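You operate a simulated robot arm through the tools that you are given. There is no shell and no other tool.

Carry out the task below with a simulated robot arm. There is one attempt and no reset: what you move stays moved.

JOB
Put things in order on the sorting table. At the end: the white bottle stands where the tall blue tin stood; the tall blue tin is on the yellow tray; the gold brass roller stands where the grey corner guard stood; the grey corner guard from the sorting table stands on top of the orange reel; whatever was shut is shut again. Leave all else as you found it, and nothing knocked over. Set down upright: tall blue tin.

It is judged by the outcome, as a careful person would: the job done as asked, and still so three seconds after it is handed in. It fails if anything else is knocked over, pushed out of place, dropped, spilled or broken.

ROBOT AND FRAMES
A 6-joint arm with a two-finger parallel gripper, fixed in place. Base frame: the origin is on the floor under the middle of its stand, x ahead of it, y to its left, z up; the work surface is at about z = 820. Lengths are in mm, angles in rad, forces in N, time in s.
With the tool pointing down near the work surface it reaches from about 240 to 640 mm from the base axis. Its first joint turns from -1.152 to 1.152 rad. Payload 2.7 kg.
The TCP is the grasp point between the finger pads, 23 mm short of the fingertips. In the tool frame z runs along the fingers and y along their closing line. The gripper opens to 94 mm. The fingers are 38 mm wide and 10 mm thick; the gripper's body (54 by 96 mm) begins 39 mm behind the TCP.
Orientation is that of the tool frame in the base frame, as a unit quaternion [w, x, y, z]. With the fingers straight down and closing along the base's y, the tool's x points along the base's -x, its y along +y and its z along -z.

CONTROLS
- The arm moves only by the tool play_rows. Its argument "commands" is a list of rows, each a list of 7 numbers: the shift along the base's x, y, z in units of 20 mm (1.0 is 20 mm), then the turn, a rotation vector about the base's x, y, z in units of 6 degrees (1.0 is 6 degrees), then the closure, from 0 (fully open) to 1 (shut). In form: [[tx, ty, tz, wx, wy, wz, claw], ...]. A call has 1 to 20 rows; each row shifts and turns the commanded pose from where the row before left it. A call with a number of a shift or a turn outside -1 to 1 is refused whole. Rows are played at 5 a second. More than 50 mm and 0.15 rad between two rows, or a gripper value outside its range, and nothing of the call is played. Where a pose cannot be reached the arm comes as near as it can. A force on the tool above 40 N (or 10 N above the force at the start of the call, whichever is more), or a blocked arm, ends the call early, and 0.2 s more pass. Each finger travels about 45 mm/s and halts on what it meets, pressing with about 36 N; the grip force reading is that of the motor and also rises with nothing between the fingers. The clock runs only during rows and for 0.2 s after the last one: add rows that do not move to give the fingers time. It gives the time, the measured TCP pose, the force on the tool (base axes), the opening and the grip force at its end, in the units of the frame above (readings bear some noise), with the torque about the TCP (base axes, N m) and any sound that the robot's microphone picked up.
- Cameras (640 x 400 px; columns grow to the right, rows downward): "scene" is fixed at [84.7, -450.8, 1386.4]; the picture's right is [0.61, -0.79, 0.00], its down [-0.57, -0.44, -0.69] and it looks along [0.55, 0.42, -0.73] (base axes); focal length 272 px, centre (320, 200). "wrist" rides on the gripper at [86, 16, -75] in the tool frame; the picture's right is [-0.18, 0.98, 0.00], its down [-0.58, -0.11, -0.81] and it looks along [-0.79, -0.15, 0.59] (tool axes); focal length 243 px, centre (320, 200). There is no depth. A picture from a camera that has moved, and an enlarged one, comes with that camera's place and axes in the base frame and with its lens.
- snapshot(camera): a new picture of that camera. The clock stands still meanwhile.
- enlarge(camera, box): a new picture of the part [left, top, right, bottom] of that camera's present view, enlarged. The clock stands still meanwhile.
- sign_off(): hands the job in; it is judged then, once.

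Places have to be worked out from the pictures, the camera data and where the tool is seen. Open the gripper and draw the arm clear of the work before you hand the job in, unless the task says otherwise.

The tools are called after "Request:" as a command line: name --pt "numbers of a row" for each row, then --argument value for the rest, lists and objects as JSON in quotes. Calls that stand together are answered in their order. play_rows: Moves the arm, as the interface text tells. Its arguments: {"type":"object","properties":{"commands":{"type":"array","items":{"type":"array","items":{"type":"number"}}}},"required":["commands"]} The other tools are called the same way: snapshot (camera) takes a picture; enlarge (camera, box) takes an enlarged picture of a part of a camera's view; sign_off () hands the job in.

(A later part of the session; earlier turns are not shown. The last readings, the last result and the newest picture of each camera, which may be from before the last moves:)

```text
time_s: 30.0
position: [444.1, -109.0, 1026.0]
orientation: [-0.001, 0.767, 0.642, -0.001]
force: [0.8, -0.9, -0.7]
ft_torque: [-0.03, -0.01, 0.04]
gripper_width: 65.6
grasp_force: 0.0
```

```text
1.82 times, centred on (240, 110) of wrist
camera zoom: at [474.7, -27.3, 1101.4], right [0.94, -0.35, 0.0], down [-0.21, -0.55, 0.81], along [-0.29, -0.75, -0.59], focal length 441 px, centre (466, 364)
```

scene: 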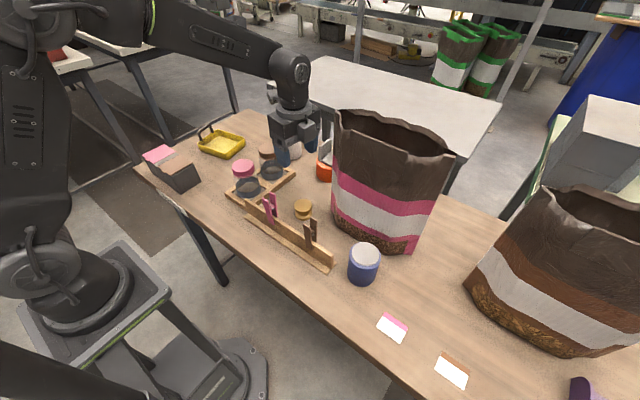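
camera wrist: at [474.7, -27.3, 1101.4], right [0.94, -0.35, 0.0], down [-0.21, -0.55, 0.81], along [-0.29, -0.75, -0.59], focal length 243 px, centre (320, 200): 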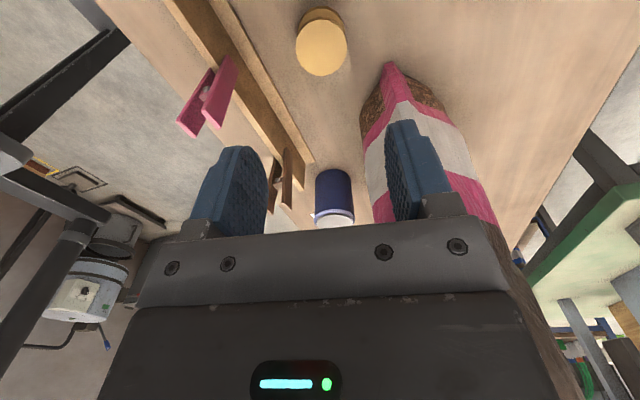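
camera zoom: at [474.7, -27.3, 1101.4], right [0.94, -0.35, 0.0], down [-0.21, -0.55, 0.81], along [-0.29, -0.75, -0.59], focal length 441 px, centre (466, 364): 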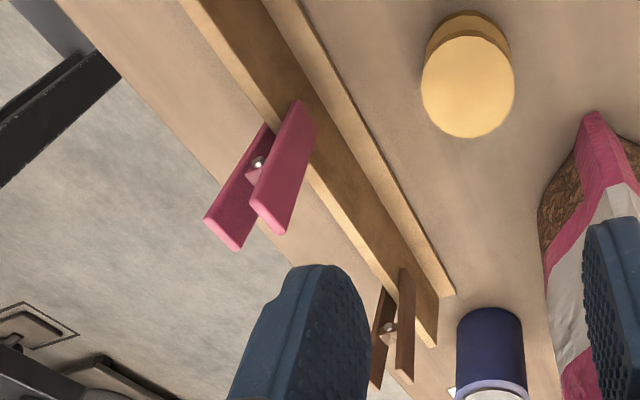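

The roller centre is (441,-120), its diameter is 47 mm and its top is at z≈853; the pegs reach only x≈367, so the hand clears them by about 28 mm. I'll descend to z≈885 first and check.

Request:
play_rows --pt "0 0 -0.8 0 0 0 0.3" --pt "0 0 -0.8 0 0 0 0.3" --pt "0 0 -0.8 0 0 0 0.3" --pt "0 0 -0.8 0 0 0 0.3" --pt "0 0 -0.8 0 0 0 0.3" --pt "0 0 -0.8 0 0 0 0.3" --pt "0 0 -0.8 0 0 0 0.3" --pt "0 0 -0.8 0 0 0 0.3" --pt "0 0 -0.65 0 0 0 0.3" --pt "0 0 0 0 0 0 0.3"

Request:
snapshot --camera "wrist"

Request:
enlarge --camera "scene" --box '[230, 130, 350, 240]'

```text
time_s: 32.2
position: [444.0, -108.6, 885.5]
orientation: [-0.002, 0.767, 0.642, -0.001]
force: [0.6, 0.1, 0.0]
ft_torque: [0.01, 0.0, 0.03]
gripper_width: 65.9
grasp_force: 0.0
```

```text
taken
camera wrist: at [475.2, -26.7, 959.9], right [0.94, -0.35, 0.0], down [-0.21, -0.55, 0.81], along [-0.29, -0.75, -0.59], focal length 243 px, centre (320, 200)
```

wrist: 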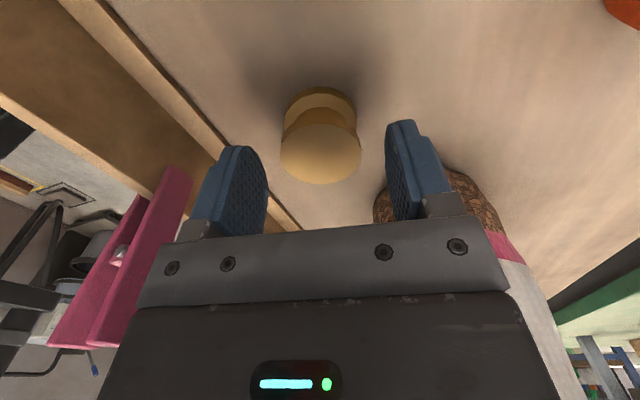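

```text
3.64 times, centred on (290, 185) of scene
camera zoom: at [84.7, -450.8, 1386.4], right [0.61, -0.79, 0.0], down [-0.57, -0.44, -0.69], along [0.55, 0.42, -0.73], focal length 988 px, centre (429, 254)
```

zoom: 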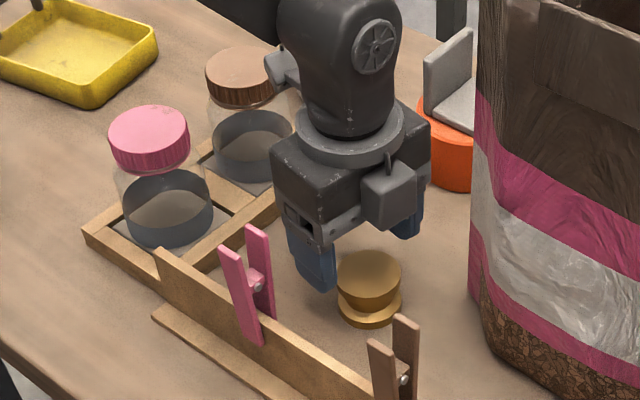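

The roller is centred between the fingers with the intended 10 mm outboard offset. I'll descend to z≈847 and close.

Request:
play_rows --pt "0 0 -0.7 0 0 0 0.3" --pt "0 0 -0.7 0 0 0 0.3" --pt "0 0 -0.5 0 0 0 0.3" --pt "0 0 0 0 0 0 0.3" --pt "0 0 0 0 0 0 0.4" --pt "0 0 0 0 0 0 0.48" --pt "0 0 0 0 0 0 0.6" --pt "0 0 0 0 0 0 0.8" --pt "0 0 0 0 0 0 1" --pt "0 0 0 0 0 0 1"

Request:
snapshot --camera "wrist"

Request:
enlarge --camera "scene" --box '[230, 130, 350, 240]'

```text
time_s: 34.4
position: [442.9, -109.0, 847.9]
orientation: [-0.002, 0.766, 0.643, -0.001]
force: [-0.5, -0.2, -0.1]
ft_torque: [0.03, 0.0, -0.01]
gripper_width: 46.6
grasp_force: 35.9
```

```text
taken
camera wrist: at [475.2, -27.1, 922.4], right [0.94, -0.35, 0.0], down [-0.21, -0.55, 0.81], along [-0.29, -0.75, -0.59], focal length 243 px, centre (320, 200)
```

wrist: 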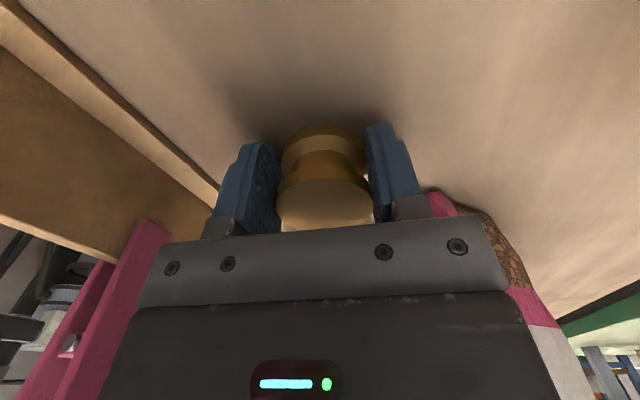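

```text
3.64 times, centred on (290, 185) of scene
camera zoom: at [84.7, -450.8, 1386.4], right [0.61, -0.79, 0.0], down [-0.57, -0.44, -0.69], along [0.54, 0.42, -0.73], focal length 988 px, centre (429, 254)
```

zoom: 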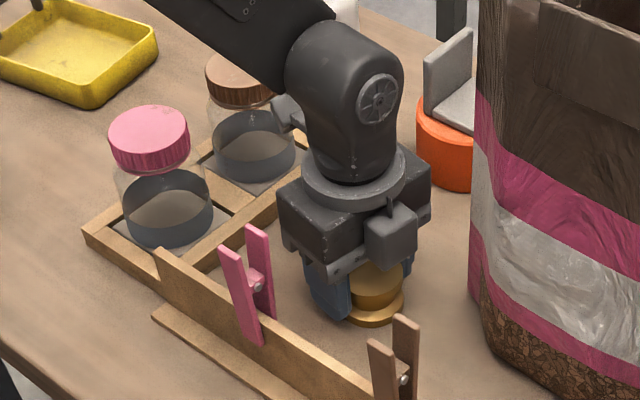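

The roller is gripped at 46.6 mm. I'll lift slowly this time and check for any slip.

Request:
play_rows --pt "0 0 0.1 0 0 0 1" --pt "0 0 0.15 0 0 0 1" --pt "0 0 0.2 0 0 0 1" --pt "0 0 0.25 0 0 0 1" --pt "0 0 0.3 0 0 0 1" --pt "0 0 0.3 0 0 0 1" --pt "0 0 0.3 0 0 0 1" --pt "0 0 0 0 0 0 1"

Request:
snapshot --camera "wrist"

Request:
enlarge --camera "scene" --box '[230, 130, 350, 240]'

```text
time_s: 36.2
position: [443.5, -110.0, 879.4]
orientation: [-0.002, 0.766, 0.643, -0.001]
force: [-0.6, 0.4, -2.2]
ft_torque: [-0.02, 0.01, 0.0]
gripper_width: 47.1
grasp_force: 36.1
```

```text
taken
camera wrist: at [474.4, -27.1, 954.3], right [0.94, -0.35, 0.0], down [-0.2, -0.55, 0.81], along [-0.29, -0.75, -0.59], focal length 243 px, centre (320, 200)
```

wrist: 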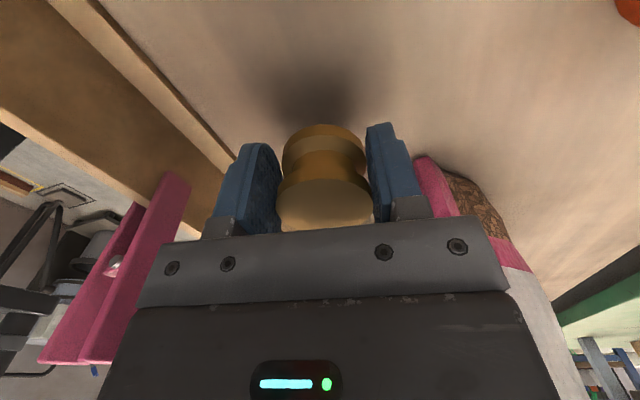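

```text
3.64 times, centred on (290, 185) of scene
camera zoom: at [84.7, -450.8, 1386.4], right [0.61, -0.79, 0.0], down [-0.57, -0.44, -0.69], along [0.54, 0.42, -0.73], focal length 988 px, centre (429, 254)
```

zoom: 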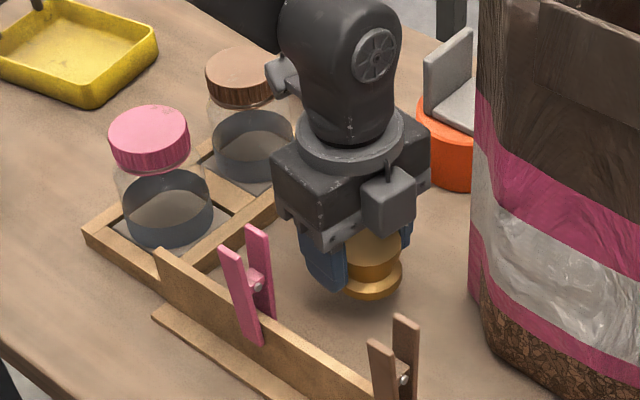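

There is no slip, and the load is about 2 N. I'll raise it well above the pegs, pull back toward the base, and carry it along the front of the table to the guard's old place.

Request:
play_rows --pt "0 0 0.6 0 0 0 1" --pt "0 0 0.9 0 0 0 1" --pt "0 0 0.95 0 0 0 1" --pt "0 0 0.95 0 0 0 1" --pt "0 0 0.95 0 0 0 1" --pt "0 0 0.95 0 0 0 1" --pt "0 0 0.95 0 0 0 1" --pt "-0.9 -0.3 0.4 0 0 0 1" --pt "-0.9 -0.3 0.4 0 0 0 1" --pt "-0.9 -0.3 0.4 0 0 0 1" --pt "-0.9 -0.3 0.2 0 0 0 1" --pt "-0.9 -0.5 0 0 0 0.6 1" --pt "-0.1 -1 0 0 0 0.7 1" --pt "-0.1 -1 0 0 0 0.7 1" --pt "-0.1 -1 0 0 0 0.7 1" --pt "-0.1 -1 0 0 0 0.7 1" --pt "-0.1 -1 0 0 0 0.7 1" --pt "-0.1 -1 0 0 0 0.7 1" --pt "-0.1 -1 0 0 0 0.7 1" --pt "-0.1 -1 0 0 0 0.7 1"

Request:
snapshot --camera "wrist"

```text
time_s: 40.4
position: [336.5, -303.5, 1033.3]
orientation: [-0.001, 0.52, 0.854, -0.001]
force: [1.1, -0.3, -1.5]
ft_torque: [-0.01, 0.02, -0.01]
gripper_width: 47.0
grasp_force: 35.8
```

```text
taken
camera wrist: at [311.8, -219.5, 1107.9], right [0.96, 0.29, 0.0], down [0.17, -0.57, 0.81], along [0.23, -0.77, -0.59], focal length 243 px, centre (320, 200)
```

wrist: 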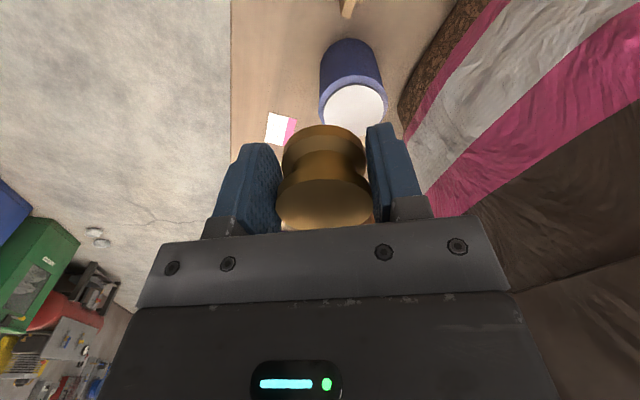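

The roller is held steadily. I'll continue out toward the guard's old spot, staying high, and align the tool radially.

Request:
play_rows --pt "0.3 -0.95 0 0 0 0.32 1" --pt "0.3 -0.95 0 0 0 0.32 1" --pt "0.3 -0.95 -0.3 0 0 0.32 1" --pt "0.35 -0.95 -0.4 0 0 0.32 1" --pt "0.45 -0.9 -0.5 0 0 0.32 1" --pt "0.55 -0.8 -0.7 0 0 0.32 1" --pt "0.6 -0.7 -0.8 0 0 0.32 1" --pt "0.6 -0.65 -0.9 0 0 0.33 1" --pt "0 0 0 0 0 0 1"

Request:
snapshot --camera "wrist"

Request:
snapshot --camera "scene"

```text
time_s: 42.4
position: [406.6, -441.3, 961.3]
orientation: [0.0, 0.401, 0.916, -0.001]
force: [-0.4, -0.7, -1.5]
ft_torque: [0.01, 0.02, 0.0]
gripper_width: 46.7
grasp_force: 36.0
```

```text
taken
camera wrist: at [360.1, -366.5, 1035.1], right [0.85, 0.53, 0.0], down [0.32, -0.5, 0.81], along [0.43, -0.68, -0.59], focal length 243 px, centre (320, 200)
```

wrist: 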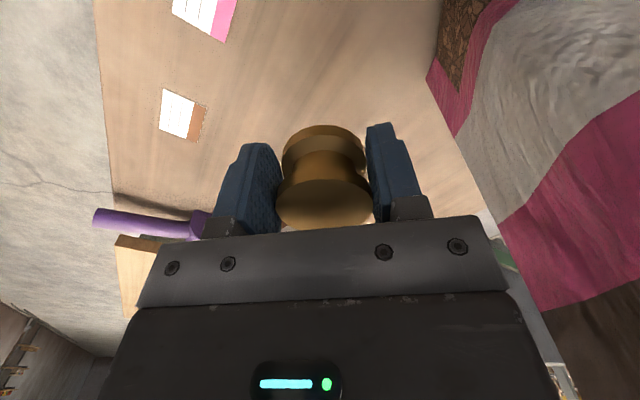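

```text
taken
```

scene: 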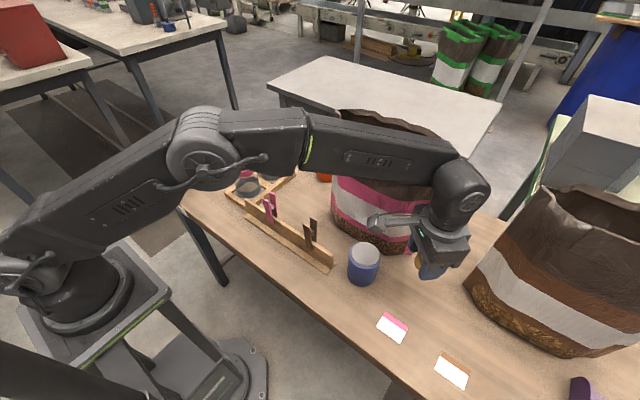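

At low height the camera bracket would come close to the tin, so I'll turn the tool to -25° first (TCP target (430,-474.6)), then lower to z≈875.

Request:
play_rows --pt "0 -0.1 0 0 0 0.93 1" --pt "0 -0.1 0 0 0 0.93 1" --pt "0 -0.1 0 0 0 0.93 1" --pt "0 -0.1 0 0 0 0.93 1" --pt "0.1 -0.1 -0.8 0 0 0 1" --pt "0.1 -0.1 -0.8 0 0 0 1" --pt "0.1 -0.1 -0.8 0 0 0 1" --pt "0.1 -0.1 -0.8 0 0 0 1" --pt "0.1 -0.1 -0.8 0 0 0 1" --pt "0 0 0 0 0 0 1"

Request:
snapshot --camera "wrist"

Request:
enlarge --camera "scene" --box '[340, 190, 500, 310]'

```text
time_s: 44.6
position: [415.3, -458.1, 880.9]
orientation: [-0.001, 0.218, 0.976, -0.002]
force: [0.3, -0.6, -1.4]
ft_torque: [-0.01, -0.01, 0.04]
gripper_width: 47.2
grasp_force: 36.1
```

```text
taken
camera wrist: at [344.6, -407.0, 955.3], right [0.58, 0.81, 0.0], down [0.48, -0.34, 0.81], along [0.65, -0.47, -0.59], focal length 243 px, centre (320, 200)
```

wrist: 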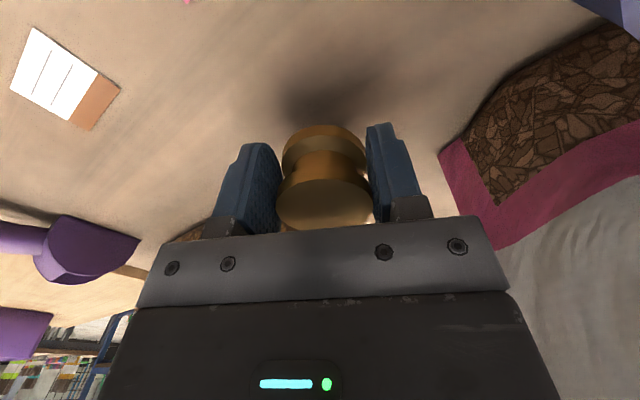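

```text
3.33 times, centred on (420, 250) of scene
camera zoom: at [84.7, -450.9, 1386.4], right [0.61, -0.79, 0.0], down [-0.57, -0.44, -0.69], along [0.54, 0.42, -0.73], focal length 905 px, centre (-13, 33)
```

zoom: 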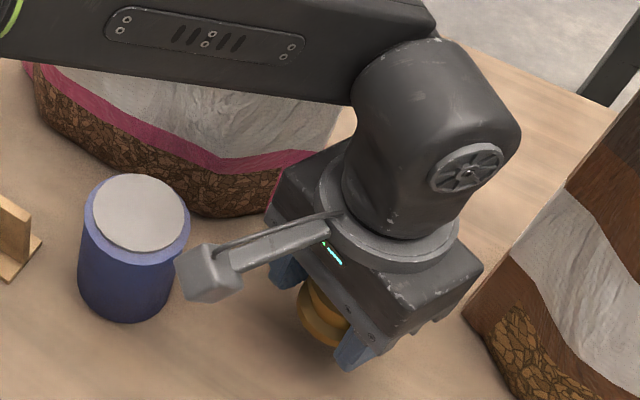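

The alignment is good and the tin is clear of the bracket. I'll extend to (430,-474.6) and lower to about 3 mm above the table contact height.

Request:
play_rows --pt "0.37 -0.41 -0.2 0 0 0 1" --pt "0.37 -0.41 -0.2 0 0 0 1" --pt "0 0 -0.4 0 0 0 1" --pt "0 0 -0.4 0 0 0 1" --pt "0 0 -0.25 0 0 0 1" --pt "0 0 0 0 0 0 1"

Request:
snapshot --camera "wrist"

```text
time_s: 46.0
position: [431.3, -474.7, 852.4]
orientation: [0.0, 0.217, 0.976, -0.002]
force: [0.3, 0.7, -1.3]
ft_torque: [-0.05, 0.01, 0.03]
gripper_width: 47.0
grasp_force: 36.2
```

```text
taken
camera wrist: at [359.4, -423.3, 926.5], right [0.58, 0.81, 0.0], down [0.48, -0.34, 0.81], along [0.65, -0.47, -0.59], focal length 243 px, centre (320, 200)
```

wrist: 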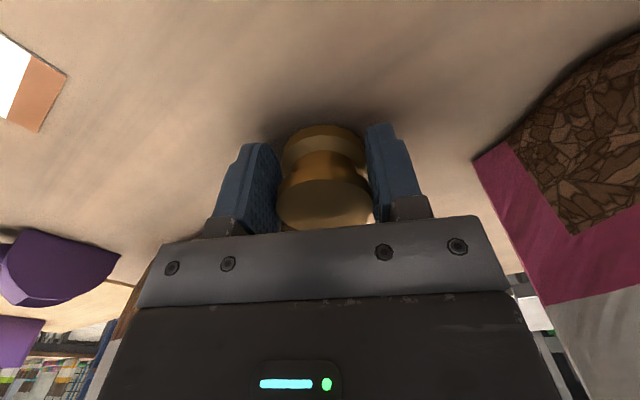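

The spot is reached. I'll lower in 1 mm steps until contact shows.

Request:
play_rows --pt "0 0 -0.05 0 0 0 1" --pt "0 0 -0.05 0 0 0 1" --pt "0 0 -0.05 0 0 0 1" --pt "0 0 -0.05 0 0 0 1" --pt "0 0 0 0 0 0 1"

```text
time_s: 47.2
position: [431.4, -473.7, 848.9]
orientation: [0.0, 0.217, 0.976, -0.002]
force: [1.2, -0.4, -1.4]
ft_torque: [-0.01, 0.02, -0.02]
gripper_width: 47.0
grasp_force: 36.0
```

There is no contact yet (the force still shows the hanging weight). I'll continue down in small steps.

Request:
play_rows --pt "0 0 -0.04 0 0 0 1" --pt "0 0 -0.04 0 0 0 1" --pt "0 0 0 0 0 0 1"

```text
time_s: 48.0
position: [431.6, -474.2, 847.0]
orientation: [0.001, 0.217, 0.976, -0.003]
force: [-2.6, 2.7, 9.3]
ft_torque: [0.26, -0.07, 0.08]
gripper_width: 46.9
grasp_force: 36.1
```

The roller is on the table (9 N contact). I'll open the fingers gradually and lift straight up.

Request:
play_rows --pt "0 0 0.02 0 0 0 0.6" --pt "0 0 0 0 0 0 0.49" --pt "0 0 0 0 0 0 0.46" --pt "0 0 0 0 0 0 0.4" --pt "0 0 0 0 0 0 0.34" --pt "0 0 0 0 0 0 0.3" --pt "0 0 0 0 0 0 0.3" --pt "0 0 0.3 0 0 0 0.3" --pt "0 0 0.5 0 0 0 0.3" --pt "0 0 0.8 0 0 0 0.3" --pt "0 0 0.8 0 0 0 0.3" --pt "-0.4 0.4 0.8 0 0 0 0.3" --pt "-0.5 0.5 0.8 0 0 0 0.3" --pt "-0.5 0.5 0.8 0 0 0 0.3" --pt "-0.5 0.5 0.8 0 0 0 0.3" --pt "0 0 0 0 0 0 0.3"

Request:
snapshot --camera "wrist"

Request:
enlarge --camera "scene" --box '[340, 190, 500, 310]'

```text
time_s: 51.4
position: [393.3, -435.5, 959.9]
orientation: [0.0, 0.217, 0.976, -0.001]
force: [0.2, -0.5, -0.1]
ft_torque: [0.03, 0.0, -0.03]
gripper_width: 65.4
grasp_force: 0.1
```

```text
taken
camera wrist: at [322.1, -385.3, 1033.2], right [0.58, 0.81, 0.0], down [0.48, -0.34, 0.81], along [0.65, -0.47, -0.59], focal length 243 px, centre (320, 200)
```

wrist: 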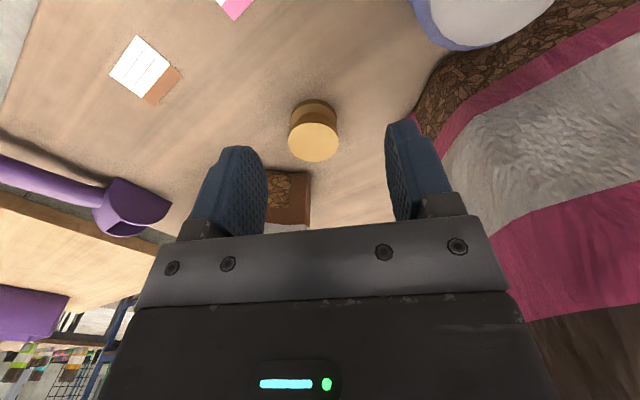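

```text
3.33 times, centred on (420, 250) of scene
camera zoom: at [84.7, -450.8, 1386.4], right [0.61, -0.79, 0.0], down [-0.57, -0.44, -0.69], along [0.55, 0.42, -0.73], focal length 905 px, centre (-13, 33)
```

zoom: 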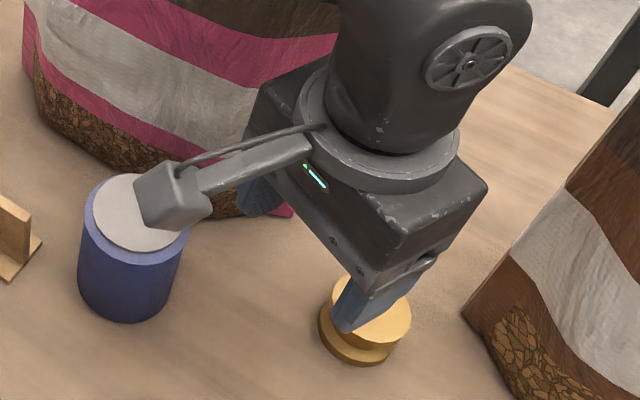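

The roller stands at about (443,-481), matching the guard's old centre within a few mm. Next is the tin: I'll rise and turn to +80° so the fingers close along x, away from the rail end and bag, with the camera on the free side.

Request:
play_rows --pt "-0.4 0 0.4 0 0 0.972 0.2" --pt "-0.3 0 0.4 0 0 0.972 0.1" --pt "-0.3 0.1 0.4 0 0 0.972 0" --pt "0 0.3 0.4 0 0 0.972 0" --pt "0 0.3 0.4 0 0 0.972 0" --pt "0 0.3 0.2 0 0 0.972 0" --pt "0 0.3 0.2 0 0 0.972 0" --pt "0 0.3 0 0 0 0.972 0" --pt "0 0.3 0 0 0 0.972 0" --pt "0 0.3 0 0 0 0.972 0" --pt "0 0.3 0 0 0 0.972 0" --pt "0 0.3 0 0 0 0.972 0" --pt "0 0.3 0 0 0 0.972 0" --pt "0.1 0.3 0 0 0 0.972 0" --pt "0.1 0.3 0 0 0 0.972 0" --pt "0.1 0.3 0 0 0 0.972 0" --pt "0.1 0.3 0 0 0 0.972 0" --pt "0.1 0.2 0 0 0 0.972 0" --pt "0 0 0 0 0 0 0"

Request:
snapshot --camera "wrist"

Request:
snapshot --camera "scene"

```text
time_s: 55.4
position: [383.0, -346.8, 1007.7]
orientation: [0.0, -0.643, 0.766, -0.001]
force: [0.2, -0.1, -0.2]
ft_torque: [-0.01, 0.0, 0.0]
gripper_width: 94.2
grasp_force: 0.1
```

```text
taken
camera wrist: at [352.2, -429.3, 1081.5], right [-0.94, 0.35, 0.0], down [0.21, 0.55, 0.81], along [0.29, 0.75, -0.59], focal length 243 px, centre (320, 200)
```

wrist: 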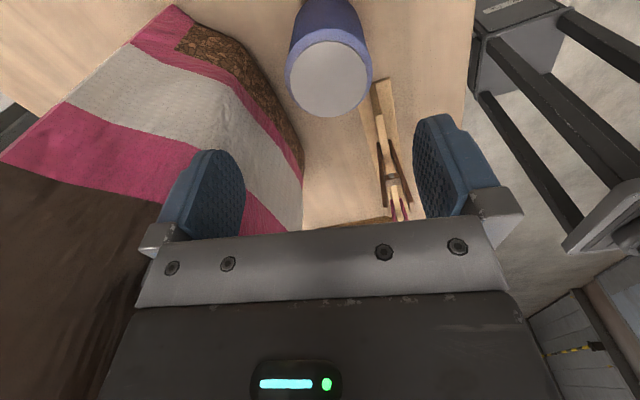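

```text
taken
```

scene: 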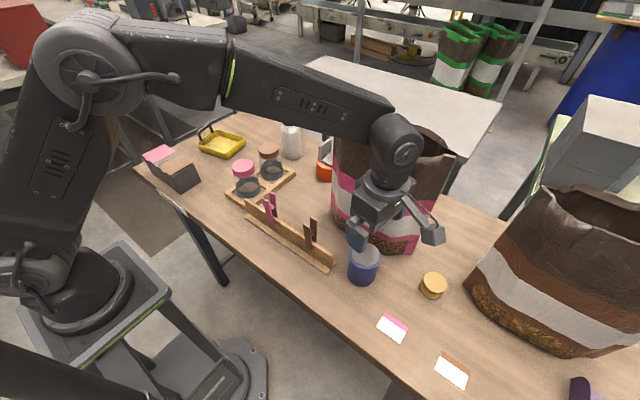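

Request:
enlarge --camera "wrist" --box '[250, 0, 420, 130]'

```text
3.08 times, centred on (335, 65) of wrist
camera zoom: at [352.2, -429.3, 1081.5], right [-0.94, 0.35, 0.0], down [0.21, 0.55, 0.81], along [0.29, 0.75, -0.59], focal length 746 px, centre (274, 615)
```

zoom: 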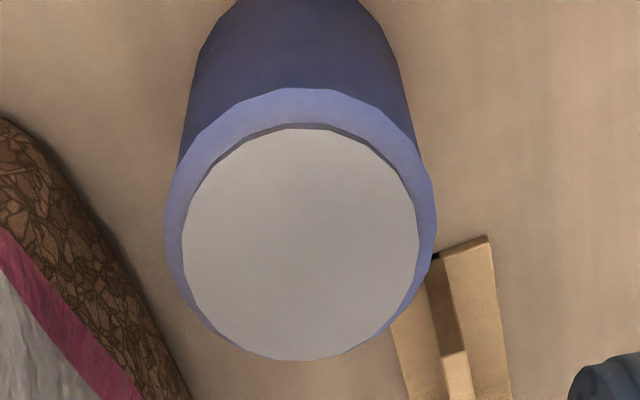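

The tin's top is about 66 mm across and its centre is near (377.7,-343), about 5 mm to -x of the tool axis. I'll shift over it and descend to z≈930 to recheck before straddling.

Request:
play_rows --pt "-0.265 0.19 -0.2 0 0 0 0" --pt "0 0 -0.7 0 0 0 0" --pt "0 0 -0.8 0 0 0 0" --pt "0 0 -0.8 0 0 0 0" --pt "0 0 -0.8 0 0 0 0" --pt "0 0 -0.6 0 0 0 0" --pt "0 0 0 0 0 0 0"

Request:
snapshot --camera "wrist"

Request:
enlarge --camera "scene" --box '[300, 180, 460, 300]'

```text
time_s: 57.0
position: [376.8, -342.2, 929.4]
orientation: [0.002, -0.642, 0.766, -0.001]
force: [-0.1, -0.2, -1.3]
ft_torque: [0.0, -0.03, 0.02]
gripper_width: 93.9
grasp_force: 0.0
```

```text
taken
camera wrist: at [346.9, -425.4, 1003.2], right [-0.94, 0.35, 0.0], down [0.21, 0.55, 0.81], along [0.29, 0.75, -0.59], focal length 243 px, centre (320, 200)
```

wrist: 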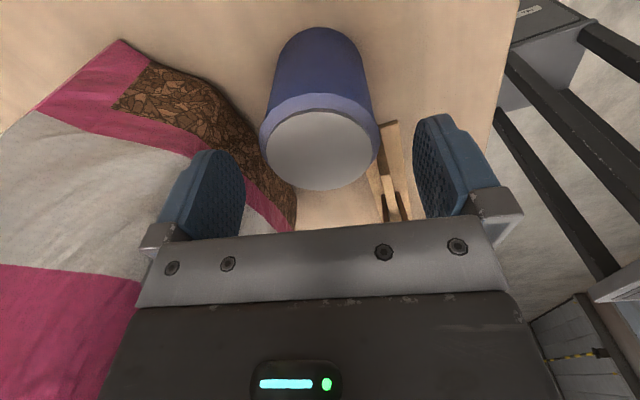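

```text
3.33 times, centred on (380, 240) of scene
camera zoom: at [84.7, -450.8, 1386.4], right [0.61, -0.79, 0.0], down [-0.57, -0.44, -0.69], along [0.55, 0.42, -0.73], focal length 905 px, centre (120, 67)
```

zoom: 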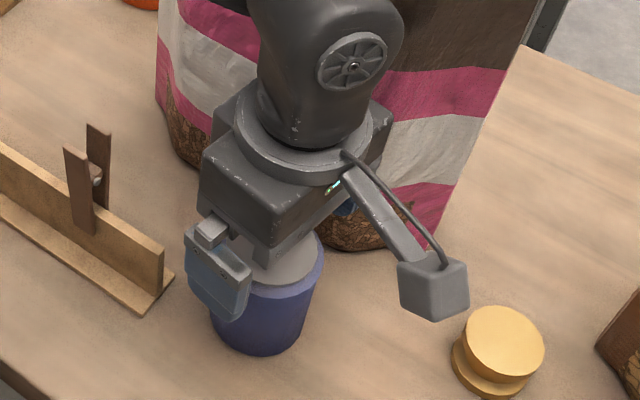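

The tin is centred (column 320). I'll narrow the opening to about 82 mm to stay clear of the bag and descend to z≈873.

Request:
play_rows --pt "0 0 0 0 0 0 0.13" --pt "0 0 -0.3 0 0 0 0.13" --pt "0 0 -0.5 0 0 0 0.13" --pt "0 0 -0.5 0 0 0 0.13" --pt "0 0 -0.5 0 0 0 0.13" --pt "0 0 -0.5 0 0 0 0.13" --pt "0 0 0 0 0 0 0.13"

Request:
snapshot --camera "wrist"

Request:
enlarge --camera "scene" --box '[300, 180, 460, 300]'

```text
time_s: 58.6
position: [377.3, -343.3, 882.5]
orientation: [0.001, -0.642, 0.767, -0.001]
force: [-0.9, 0.0, -0.4]
ft_torque: [-0.03, -0.05, -0.01]
gripper_width: 82.1
grasp_force: 0.1
```

```text
taken
camera wrist: at [346.2, -425.5, 957.0], right [-0.94, 0.35, 0.0], down [0.21, 0.55, 0.81], along [0.29, 0.75, -0.59], focal length 243 px, centre (320, 200)
```

wrist: 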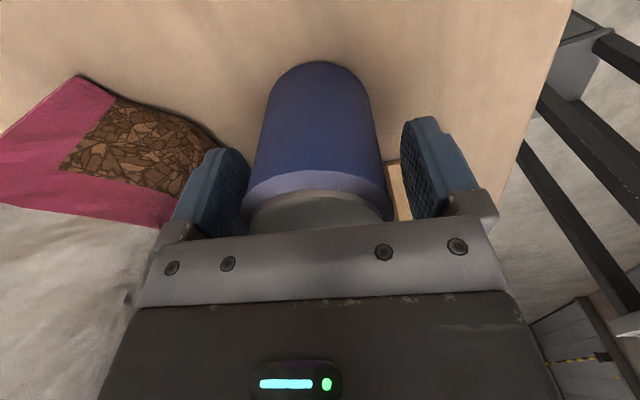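

```text
3.33 times, centred on (380, 240) of scene
camera zoom: at [84.7, -450.8, 1386.4], right [0.61, -0.79, 0.0], down [-0.57, -0.44, -0.69], along [0.55, 0.42, -0.73], focal length 905 px, centre (120, 67)
```

zoom: 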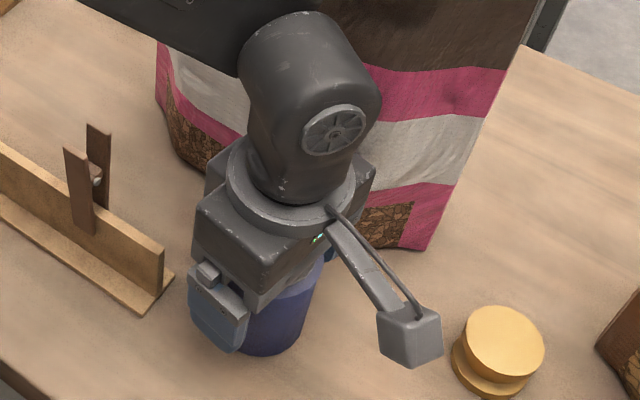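

The fingers straddle the tin evenly. I'll lower another 8 mm and close.

Request:
play_rows --pt "0 0 -0.4 0 0 0 0.13" --pt "0 0 0 0 0 0 0.18" --pt "0 0 0 0 0 0 0.25" --pt "0 0 0 0 0 0 0.3" --pt "0 0 0 0 0 0 0.5" --pt "0 0 0 0 0 0 0.8" --pt "0 0 0 0 0 0 1" --pt "0 0 0 0 0 0 1"

Request:
snapshot --camera "wrist"

```text
time_s: 60.4
position: [377.6, -343.1, 874.1]
orientation: [0.001, -0.642, 0.767, -0.001]
force: [-0.3, 0.8, 0.8]
ft_torque: [-0.03, 0.06, -0.02]
gripper_width: 62.7
grasp_force: 35.5
```

```text
taken
camera wrist: at [346.2, -425.4, 949.0], right [-0.94, 0.35, 0.0], down [0.21, 0.55, 0.81], along [0.29, 0.75, -0.59], focal length 243 px, centre (320, 200)
```

wrist: 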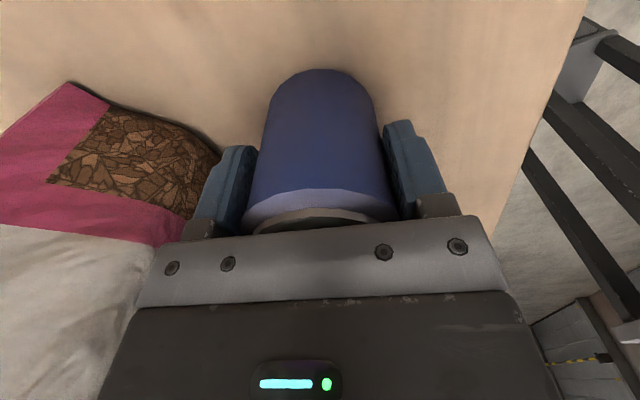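

The tin is gripped (62.7 mm opening), so it stood at about (377.6,-343). I'll lift slowly and check for slip.

Request:
play_rows --pt "0 0 0.1 0 0 0 1" --pt "0 0 0.15 0 0 0 1" --pt "0 0 0.2 0 0 0 1" --pt "0 0 0.25 0 0 0 1" --pt "0 0 0.3 0 0 0 1" --pt "0 0 0.3 0 0 0 1" --pt "0 0 0.3 0 0 0 1" --pt "0 0 0 0 0 0 1"

Request:
snapshot --camera "wrist"

Request:
enlarge --camera "scene" --box '[300, 180, 460, 300]'

```text
time_s: 62.2
position: [379.1, -341.9, 906.3]
orientation: [0.001, -0.643, 0.766, -0.001]
force: [-0.7, -0.2, -2.1]
ft_torque: [-0.01, 0.01, -0.05]
gripper_width: 62.8
grasp_force: 36.3
```

```text
taken
camera wrist: at [346.5, -425.2, 981.3], right [-0.94, 0.35, 0.0], down [0.21, 0.55, 0.81], along [0.29, 0.75, -0.59], focal length 243 px, centre (320, 200)
```

wrist: 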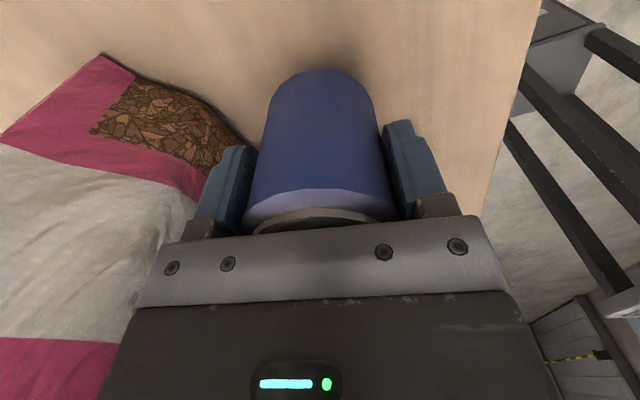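

```text
3.33 times, centred on (380, 240) of scene
camera zoom: at [84.7, -450.9, 1386.4], right [0.61, -0.79, 0.0], down [-0.57, -0.44, -0.69], along [0.54, 0.42, -0.73], focal length 905 px, centre (120, 67)
```

zoom: 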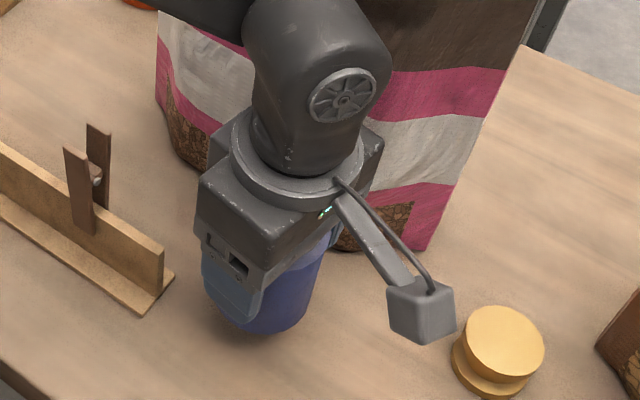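

There is no slip and the tin is light. I'll raise it to z≈1058 and carry it along the front toward the tray.

Request:
play_rows --pt "-0.1 0 0.6 0 0 0 1" --pt "-0.1 0 0.9 0 0 0 1" --pt "-0.1 0 0.95 0 0 0 1" --pt "-0.1 0 0.95 0 0 0 1" --pt "-0.2 0 0.95 0 0 0 1" --pt "-0.2 0 0.95 0 0 0 1" --pt "-0.2 0 0.95 0 0 0 1" --pt "-0.2 0 0.95 0 0 0 1" --pt "-0.2 0.5 0.4 0 0 0 1" --pt "-0.2 1 0 0 0 0.1 1" --pt "-0.2 1 0 0 0 0.1 1" --pt "-0.2 1 0 0 0 0.1 1" --pt "-0.2 1 0 0 0 0.1 1" --pt "0 1 0 0 0 0.1 1" --pt "0 1 0 0 0 0.1 1" --pt "0 1 0 0 0 0.1 1" --pt "0 1 0 0 0 0.1 1" --pt "0 1 0 0 0 0.1 1" --pt "0 1 0 0 0 0.1 1" --pt "0 1 0 0 0 0.1 1"

Request:
snapshot --camera "scene"

```text
time_s: 66.4
position: [333.5, -113.3, 1058.3]
orientation: [0.001, -0.685, 0.728, -0.002]
force: [0.2, -0.1, -2.4]
ft_torque: [0.03, 0.0, -0.01]
gripper_width: 62.3
grasp_force: 35.8
```

```text
taken
```

scene: 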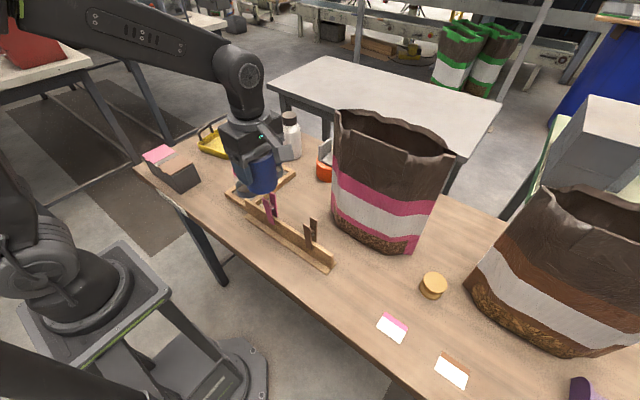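

The tin is carried steadily. I'll continue along +y to a place from which the wrist camera can see the tray past the tin.

Request:
play_rows --pt "0.1 1 0 0 0 0 1" --pt "0.1 1 0 0 0 0 1" --pt "0.1 1 0 0 0 0 1" --pt "0.1 1 0 0 0 0 1" --pt "0.1 1 0 0 0 0 1" --pt "0.1 1 0 0 0 0 1" --pt "0.1 1 0 0 0 0 1" --pt "0.1 1 0 0 0 0 1" --pt "0.1 1 0 0 0 0 1" --pt "0.1 1 0 0 0 0 1" --pt "0.1 1 0 0 0 0 1" --pt "0.1 1 0 0 0 0 1" --pt "0.1 1 0 0 0 0 1" --pt "0 1 0 0 0 0 1" --pt "0 0.6 0 0 0 0 1" --pt "0 0 0 0 0 0 1"

Request:
snapshot --camera "wrist"

Request:
snapshot --camera "scene"

```text
time_s: 69.8
position: [359.7, 179.4, 1059.4]
orientation: [0.001, -0.685, 0.729, -0.002]
force: [-0.4, 0.3, -2.8]
ft_torque: [-0.02, -0.03, 0.0]
gripper_width: 62.5
grasp_force: 36.0
```

```text
taken
camera wrist: at [337.8, 94.2, 1133.4], right [-0.97, 0.24, 0.0], down [0.14, 0.57, 0.81], along [0.2, 0.78, -0.59], focal length 243 px, centre (320, 200)
```

wrist: 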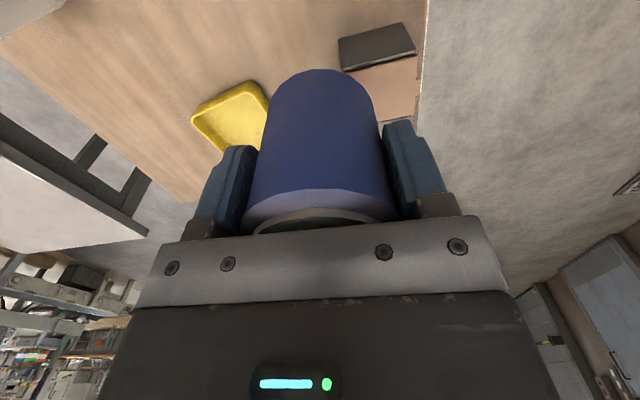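

```text
taken
```

scene: 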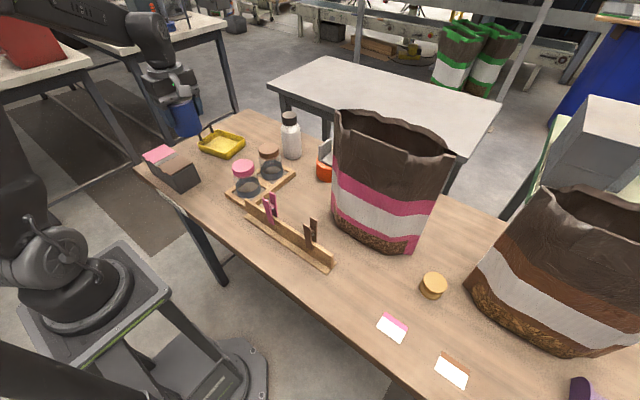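

The tin hides half the tray in the wrist view. The scene view of the tray is clear now, so I'll enlarge both and measure.

Request:
enlarge --camera "scene" --box '[185, 110, 260, 170]'

Request:
enlarge --camera "wrist" --box '[180, 70, 280, 160]'

```text
6.67 times, centred on (222, 140) of scene
camera zoom: at [84.7, -450.8, 1386.4], right [0.61, -0.79, 0.0], down [-0.57, -0.44, -0.69], along [0.54, 0.42, -0.73], focal length 1811 px, centre (970, 600)
```

zoom: 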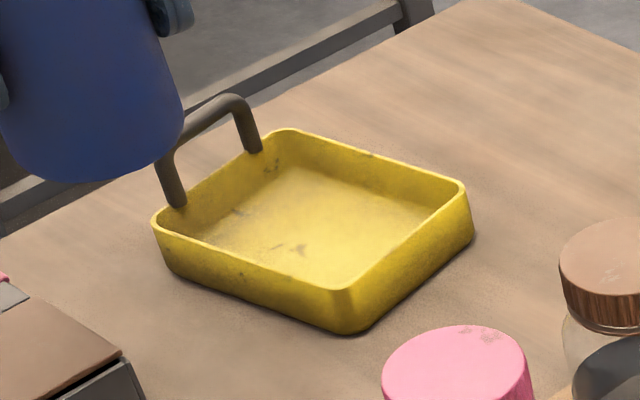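

```text
4.44 times, centred on (230, 115) of wrist
camera zoom: at [337.8, 94.2, 1133.4], right [-0.97, 0.24, 0.0], down [0.14, 0.57, 0.81], along [0.2, 0.78, -0.59], focal length 1078 px, centre (720, 578)
```

zoom: 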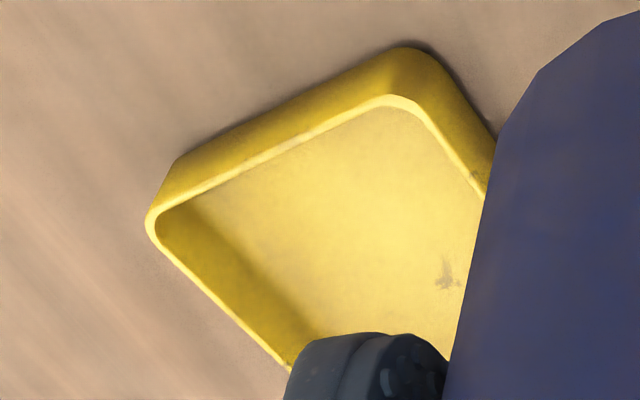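

The wrist estimate puts the tray's near corners at about (465,231) and (558,248), but I need the whole tray in view. I'll turn the tool to 0° at (400,160) so the tray shows beside the tin.

Request:
play_rows --pt "0.135 -0.065 0 0 0 -0.961 1" --pt "0.135 -0.065 0 0 0 -0.961 1" --pt "0.135 -0.065 0 0 0 -0.961 1" --pt "0.135 -0.065 0 0 0 -0.961 1" --pt "0.135 -0.065 0 0 0 -0.961 1" --pt "0.135 -0.065 0 0 0 -0.961 1" --pt "0.135 -0.065 0 0 0 -0.961 1" --pt "0.135 -0.065 0 0 0 -0.961 1" --pt "0.135 -0.065 0 0 0 -0.961 1" --pt "0.135 -0.065 0 0 0 -0.961 1" --pt "0.135 -0.065 0 0 0 -0.961 1" --pt "0.135 -0.065 0 0 0 -0.961 1" --pt "0.135 -0.065 0 0 0 -0.961 1" --pt "0.135 -0.065 0 0 0 -0.961 1" --pt "0.135 -0.065 0 0 0 -0.961 1" --pt "0 0 0 0 0 0 1"

Request:
snapshot --camera "wrist"

Request:
enlarge --camera "wrist" --box '[370, 20, 540, 150]'

```text
time_s: 73.2
position: [400.2, 159.2, 1059.1]
orientation: [0.0, 0.002, 1.0, -0.002]
force: [0.0, 0.0, -2.4]
ft_torque: [0.01, 0.0, -0.02]
gripper_width: 62.9
grasp_force: 36.1
```

```text
taken
camera wrist: at [314.0, 176.0, 1133.5], right [0.19, 0.98, 0.0], down [0.58, -0.11, 0.81], along [0.79, -0.15, -0.59], focal length 243 px, centre (320, 200)
```

wrist: 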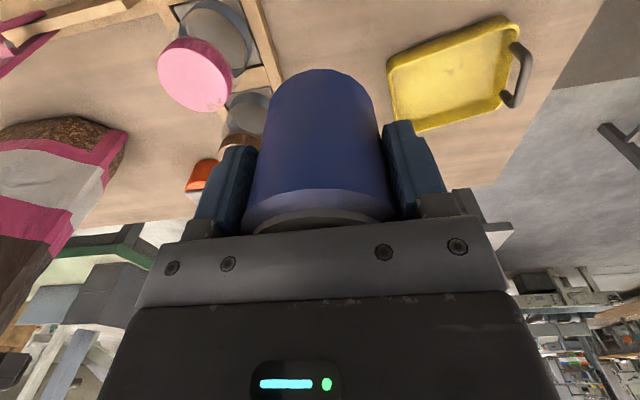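

```text
3.08 times, centred on (455, 85) of wrist
camera zoom: at [314.0, 176.0, 1133.5], right [0.19, 0.98, 0.0], down [0.58, -0.11, 0.81], along [0.79, -0.15, -0.59], focal length 746 px, centre (-95, 554)
```

zoom: 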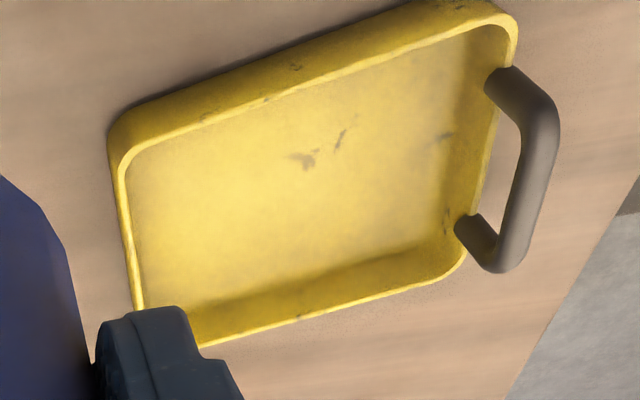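

Now the whole tray is visible: its centre is about (504,303), it is rotated about 10.6°, it has near-vertical walls of about 25 mm and an inside of about 93×123 mm, and the handle is at the +y end (y≈362-370). I'll turn to 100.6° so the fingers close across the short axis, and move over the tray centre.

Request:
play_rows --pt "0.307 0.406 0 0 0 0.986 1" --pt "0.307 0.406 0 0 0 0.986 1" --pt "0.307 0.406 0 0 0 0.986 1" --pt "0.307 0.406 0 0 0 0.986 1" --pt "0.307 0.406 0 0 0 0.986 1" --pt "0.307 0.406 0 0 0 0.986 1" --pt "0.307 0.406 0 0 0 0.986 1" --pt "0.307 0.406 0 0 0 0.986 1" --pt "0.307 0.406 0 0 0 0.986 1" --pt "0.307 0.406 0 0 0 0.986 1" --pt "0.307 0.406 0 0 0 0.986 1" --pt "0.307 0.406 0 0 0 0.986 1" --pt "0.307 0.406 0 0 0 0.986 1" --pt "0.307 0.406 0 0 0 0.986 1" --pt "0.307 0.406 0 0 0 0.986 1" --pt "0.307 0.406 0 0 0 0.986 1" --pt "0.307 0.406 0 0 0 0.986 1" --pt "0 0 0 0 0 0 1"

Request:
snapshot --camera "wrist"

Request:
enlarge --camera "scene" --box '[150, 60, 290, 180]'

```text
time_s: 77.0
position: [504.7, 298.0, 1058.8]
orientation: [-0.001, 0.77, -0.638, 0.001]
force: [0.0, 0.2, -2.2]
ft_torque: [0.0, -0.02, -0.01]
gripper_width: 62.4
grasp_force: 36.0
```

```text
taken
camera wrist: at [504.5, 209.5, 1133.2], right [-1.0, 0.0, 0.0], down [0.0, 0.59, 0.81], along [0.0, 0.81, -0.59], focal length 243 px, centre (320, 200)
```

wrist: 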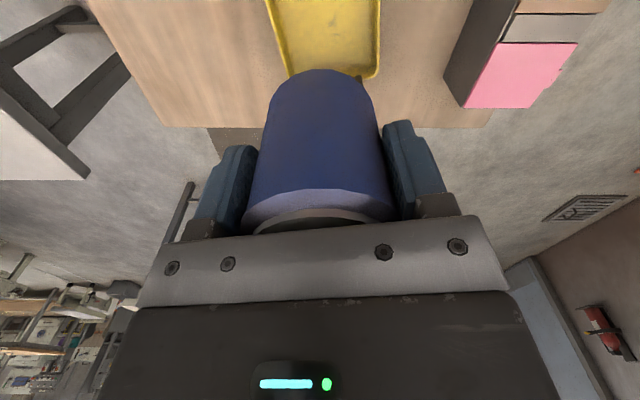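

```text
3.33 times, centred on (220, 120) of scene
camera zoom: at [84.8, -450.8, 1386.4], right [0.61, -0.79, 0.0], down [-0.57, -0.44, -0.69], along [0.54, 0.42, -0.73], focal length 905 px, centre (653, 467)
```

zoom: 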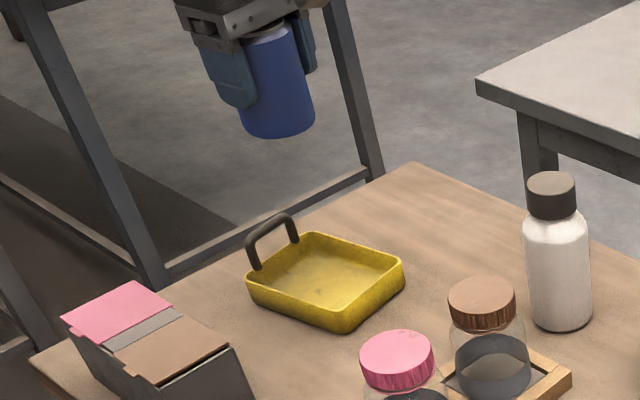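

Request:
enlarge --camera "wrist" --box '[240, 0, 400, 110]'

```text
3.64 times, centred on (320, 55) of wrist
camera zoom: at [504.5, 209.5, 1133.2], right [-1.0, 0.0, 0.0], down [0.0, 0.59, 0.81], along [0.0, 0.81, -0.59], focal length 882 px, centre (320, 727)
```

zoom: 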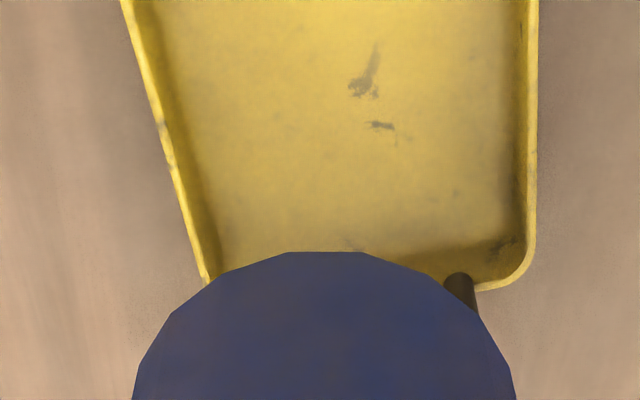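

This lateral view gives the tray centre more precisely as about (499,300.5), with the rim nearer z≈851. I'll shift 5 mm to -x and lower to just above the rim for a check.

Request:
play_rows --pt "-0.26 -0.1 -0.3 0 0 0 1" --pt "0 0 -0.8 0 0 0 1" --pt "0 0 -0.8 0 0 0 1" --pt "0 0 -0.8 0 0 0 1" --pt "0 0 -0.8 0 0 0 1" --pt "0 0 -0.8 0 0 0 1" --pt "0 0 -0.8 0 0 0 1" --pt "0 0 -0.8 0 0 0 1" --pt "0 0 -0.8 0 0 0 1" --pt "0 0 0 0 0 0 1"

Request:
snapshot --camera "wrist"

Request:
enlarge --camera "scene" --box '[170, 90, 270, 170]'

```text
time_s: 79.2
position: [499.2, 294.5, 924.6]
orientation: [-0.001, 0.769, -0.639, 0.0]
force: [-0.4, 0.3, -1.7]
ft_torque: [-0.03, -0.03, 0.0]
gripper_width: 62.4
grasp_force: 36.2
```

```text
taken
camera wrist: at [499.2, 206.7, 999.1], right [-1.0, 0.0, 0.0], down [0.0, 0.59, 0.81], along [0.0, 0.81, -0.59], focal length 243 px, centre (320, 200)
```

wrist: 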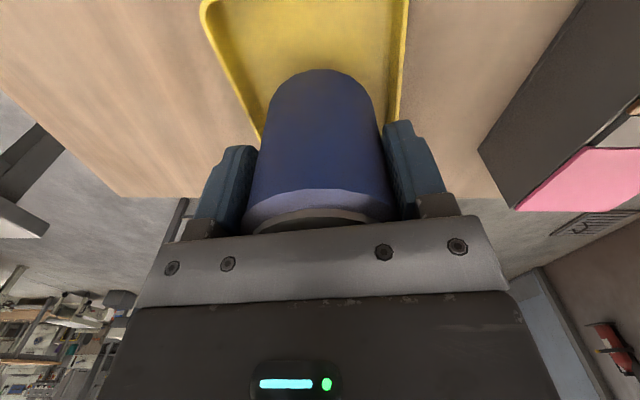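

```text
5.00 times, centred on (220, 130) of scene
camera zoom: at [84.7, -450.8, 1386.4], right [0.61, -0.79, 0.0], down [-0.57, -0.44, -0.69], along [0.54, 0.42, -0.73], focal length 1358 px, centre (820, 550)
```

zoom: 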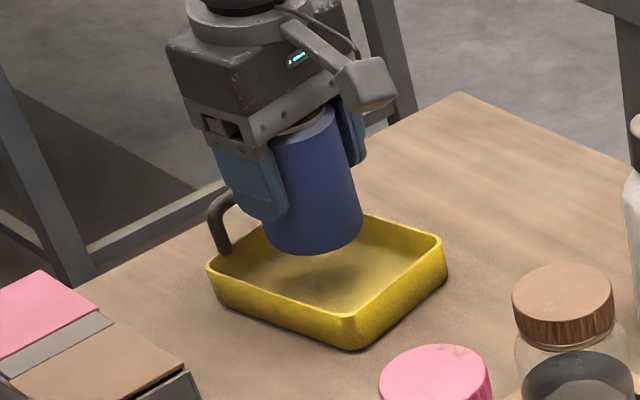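

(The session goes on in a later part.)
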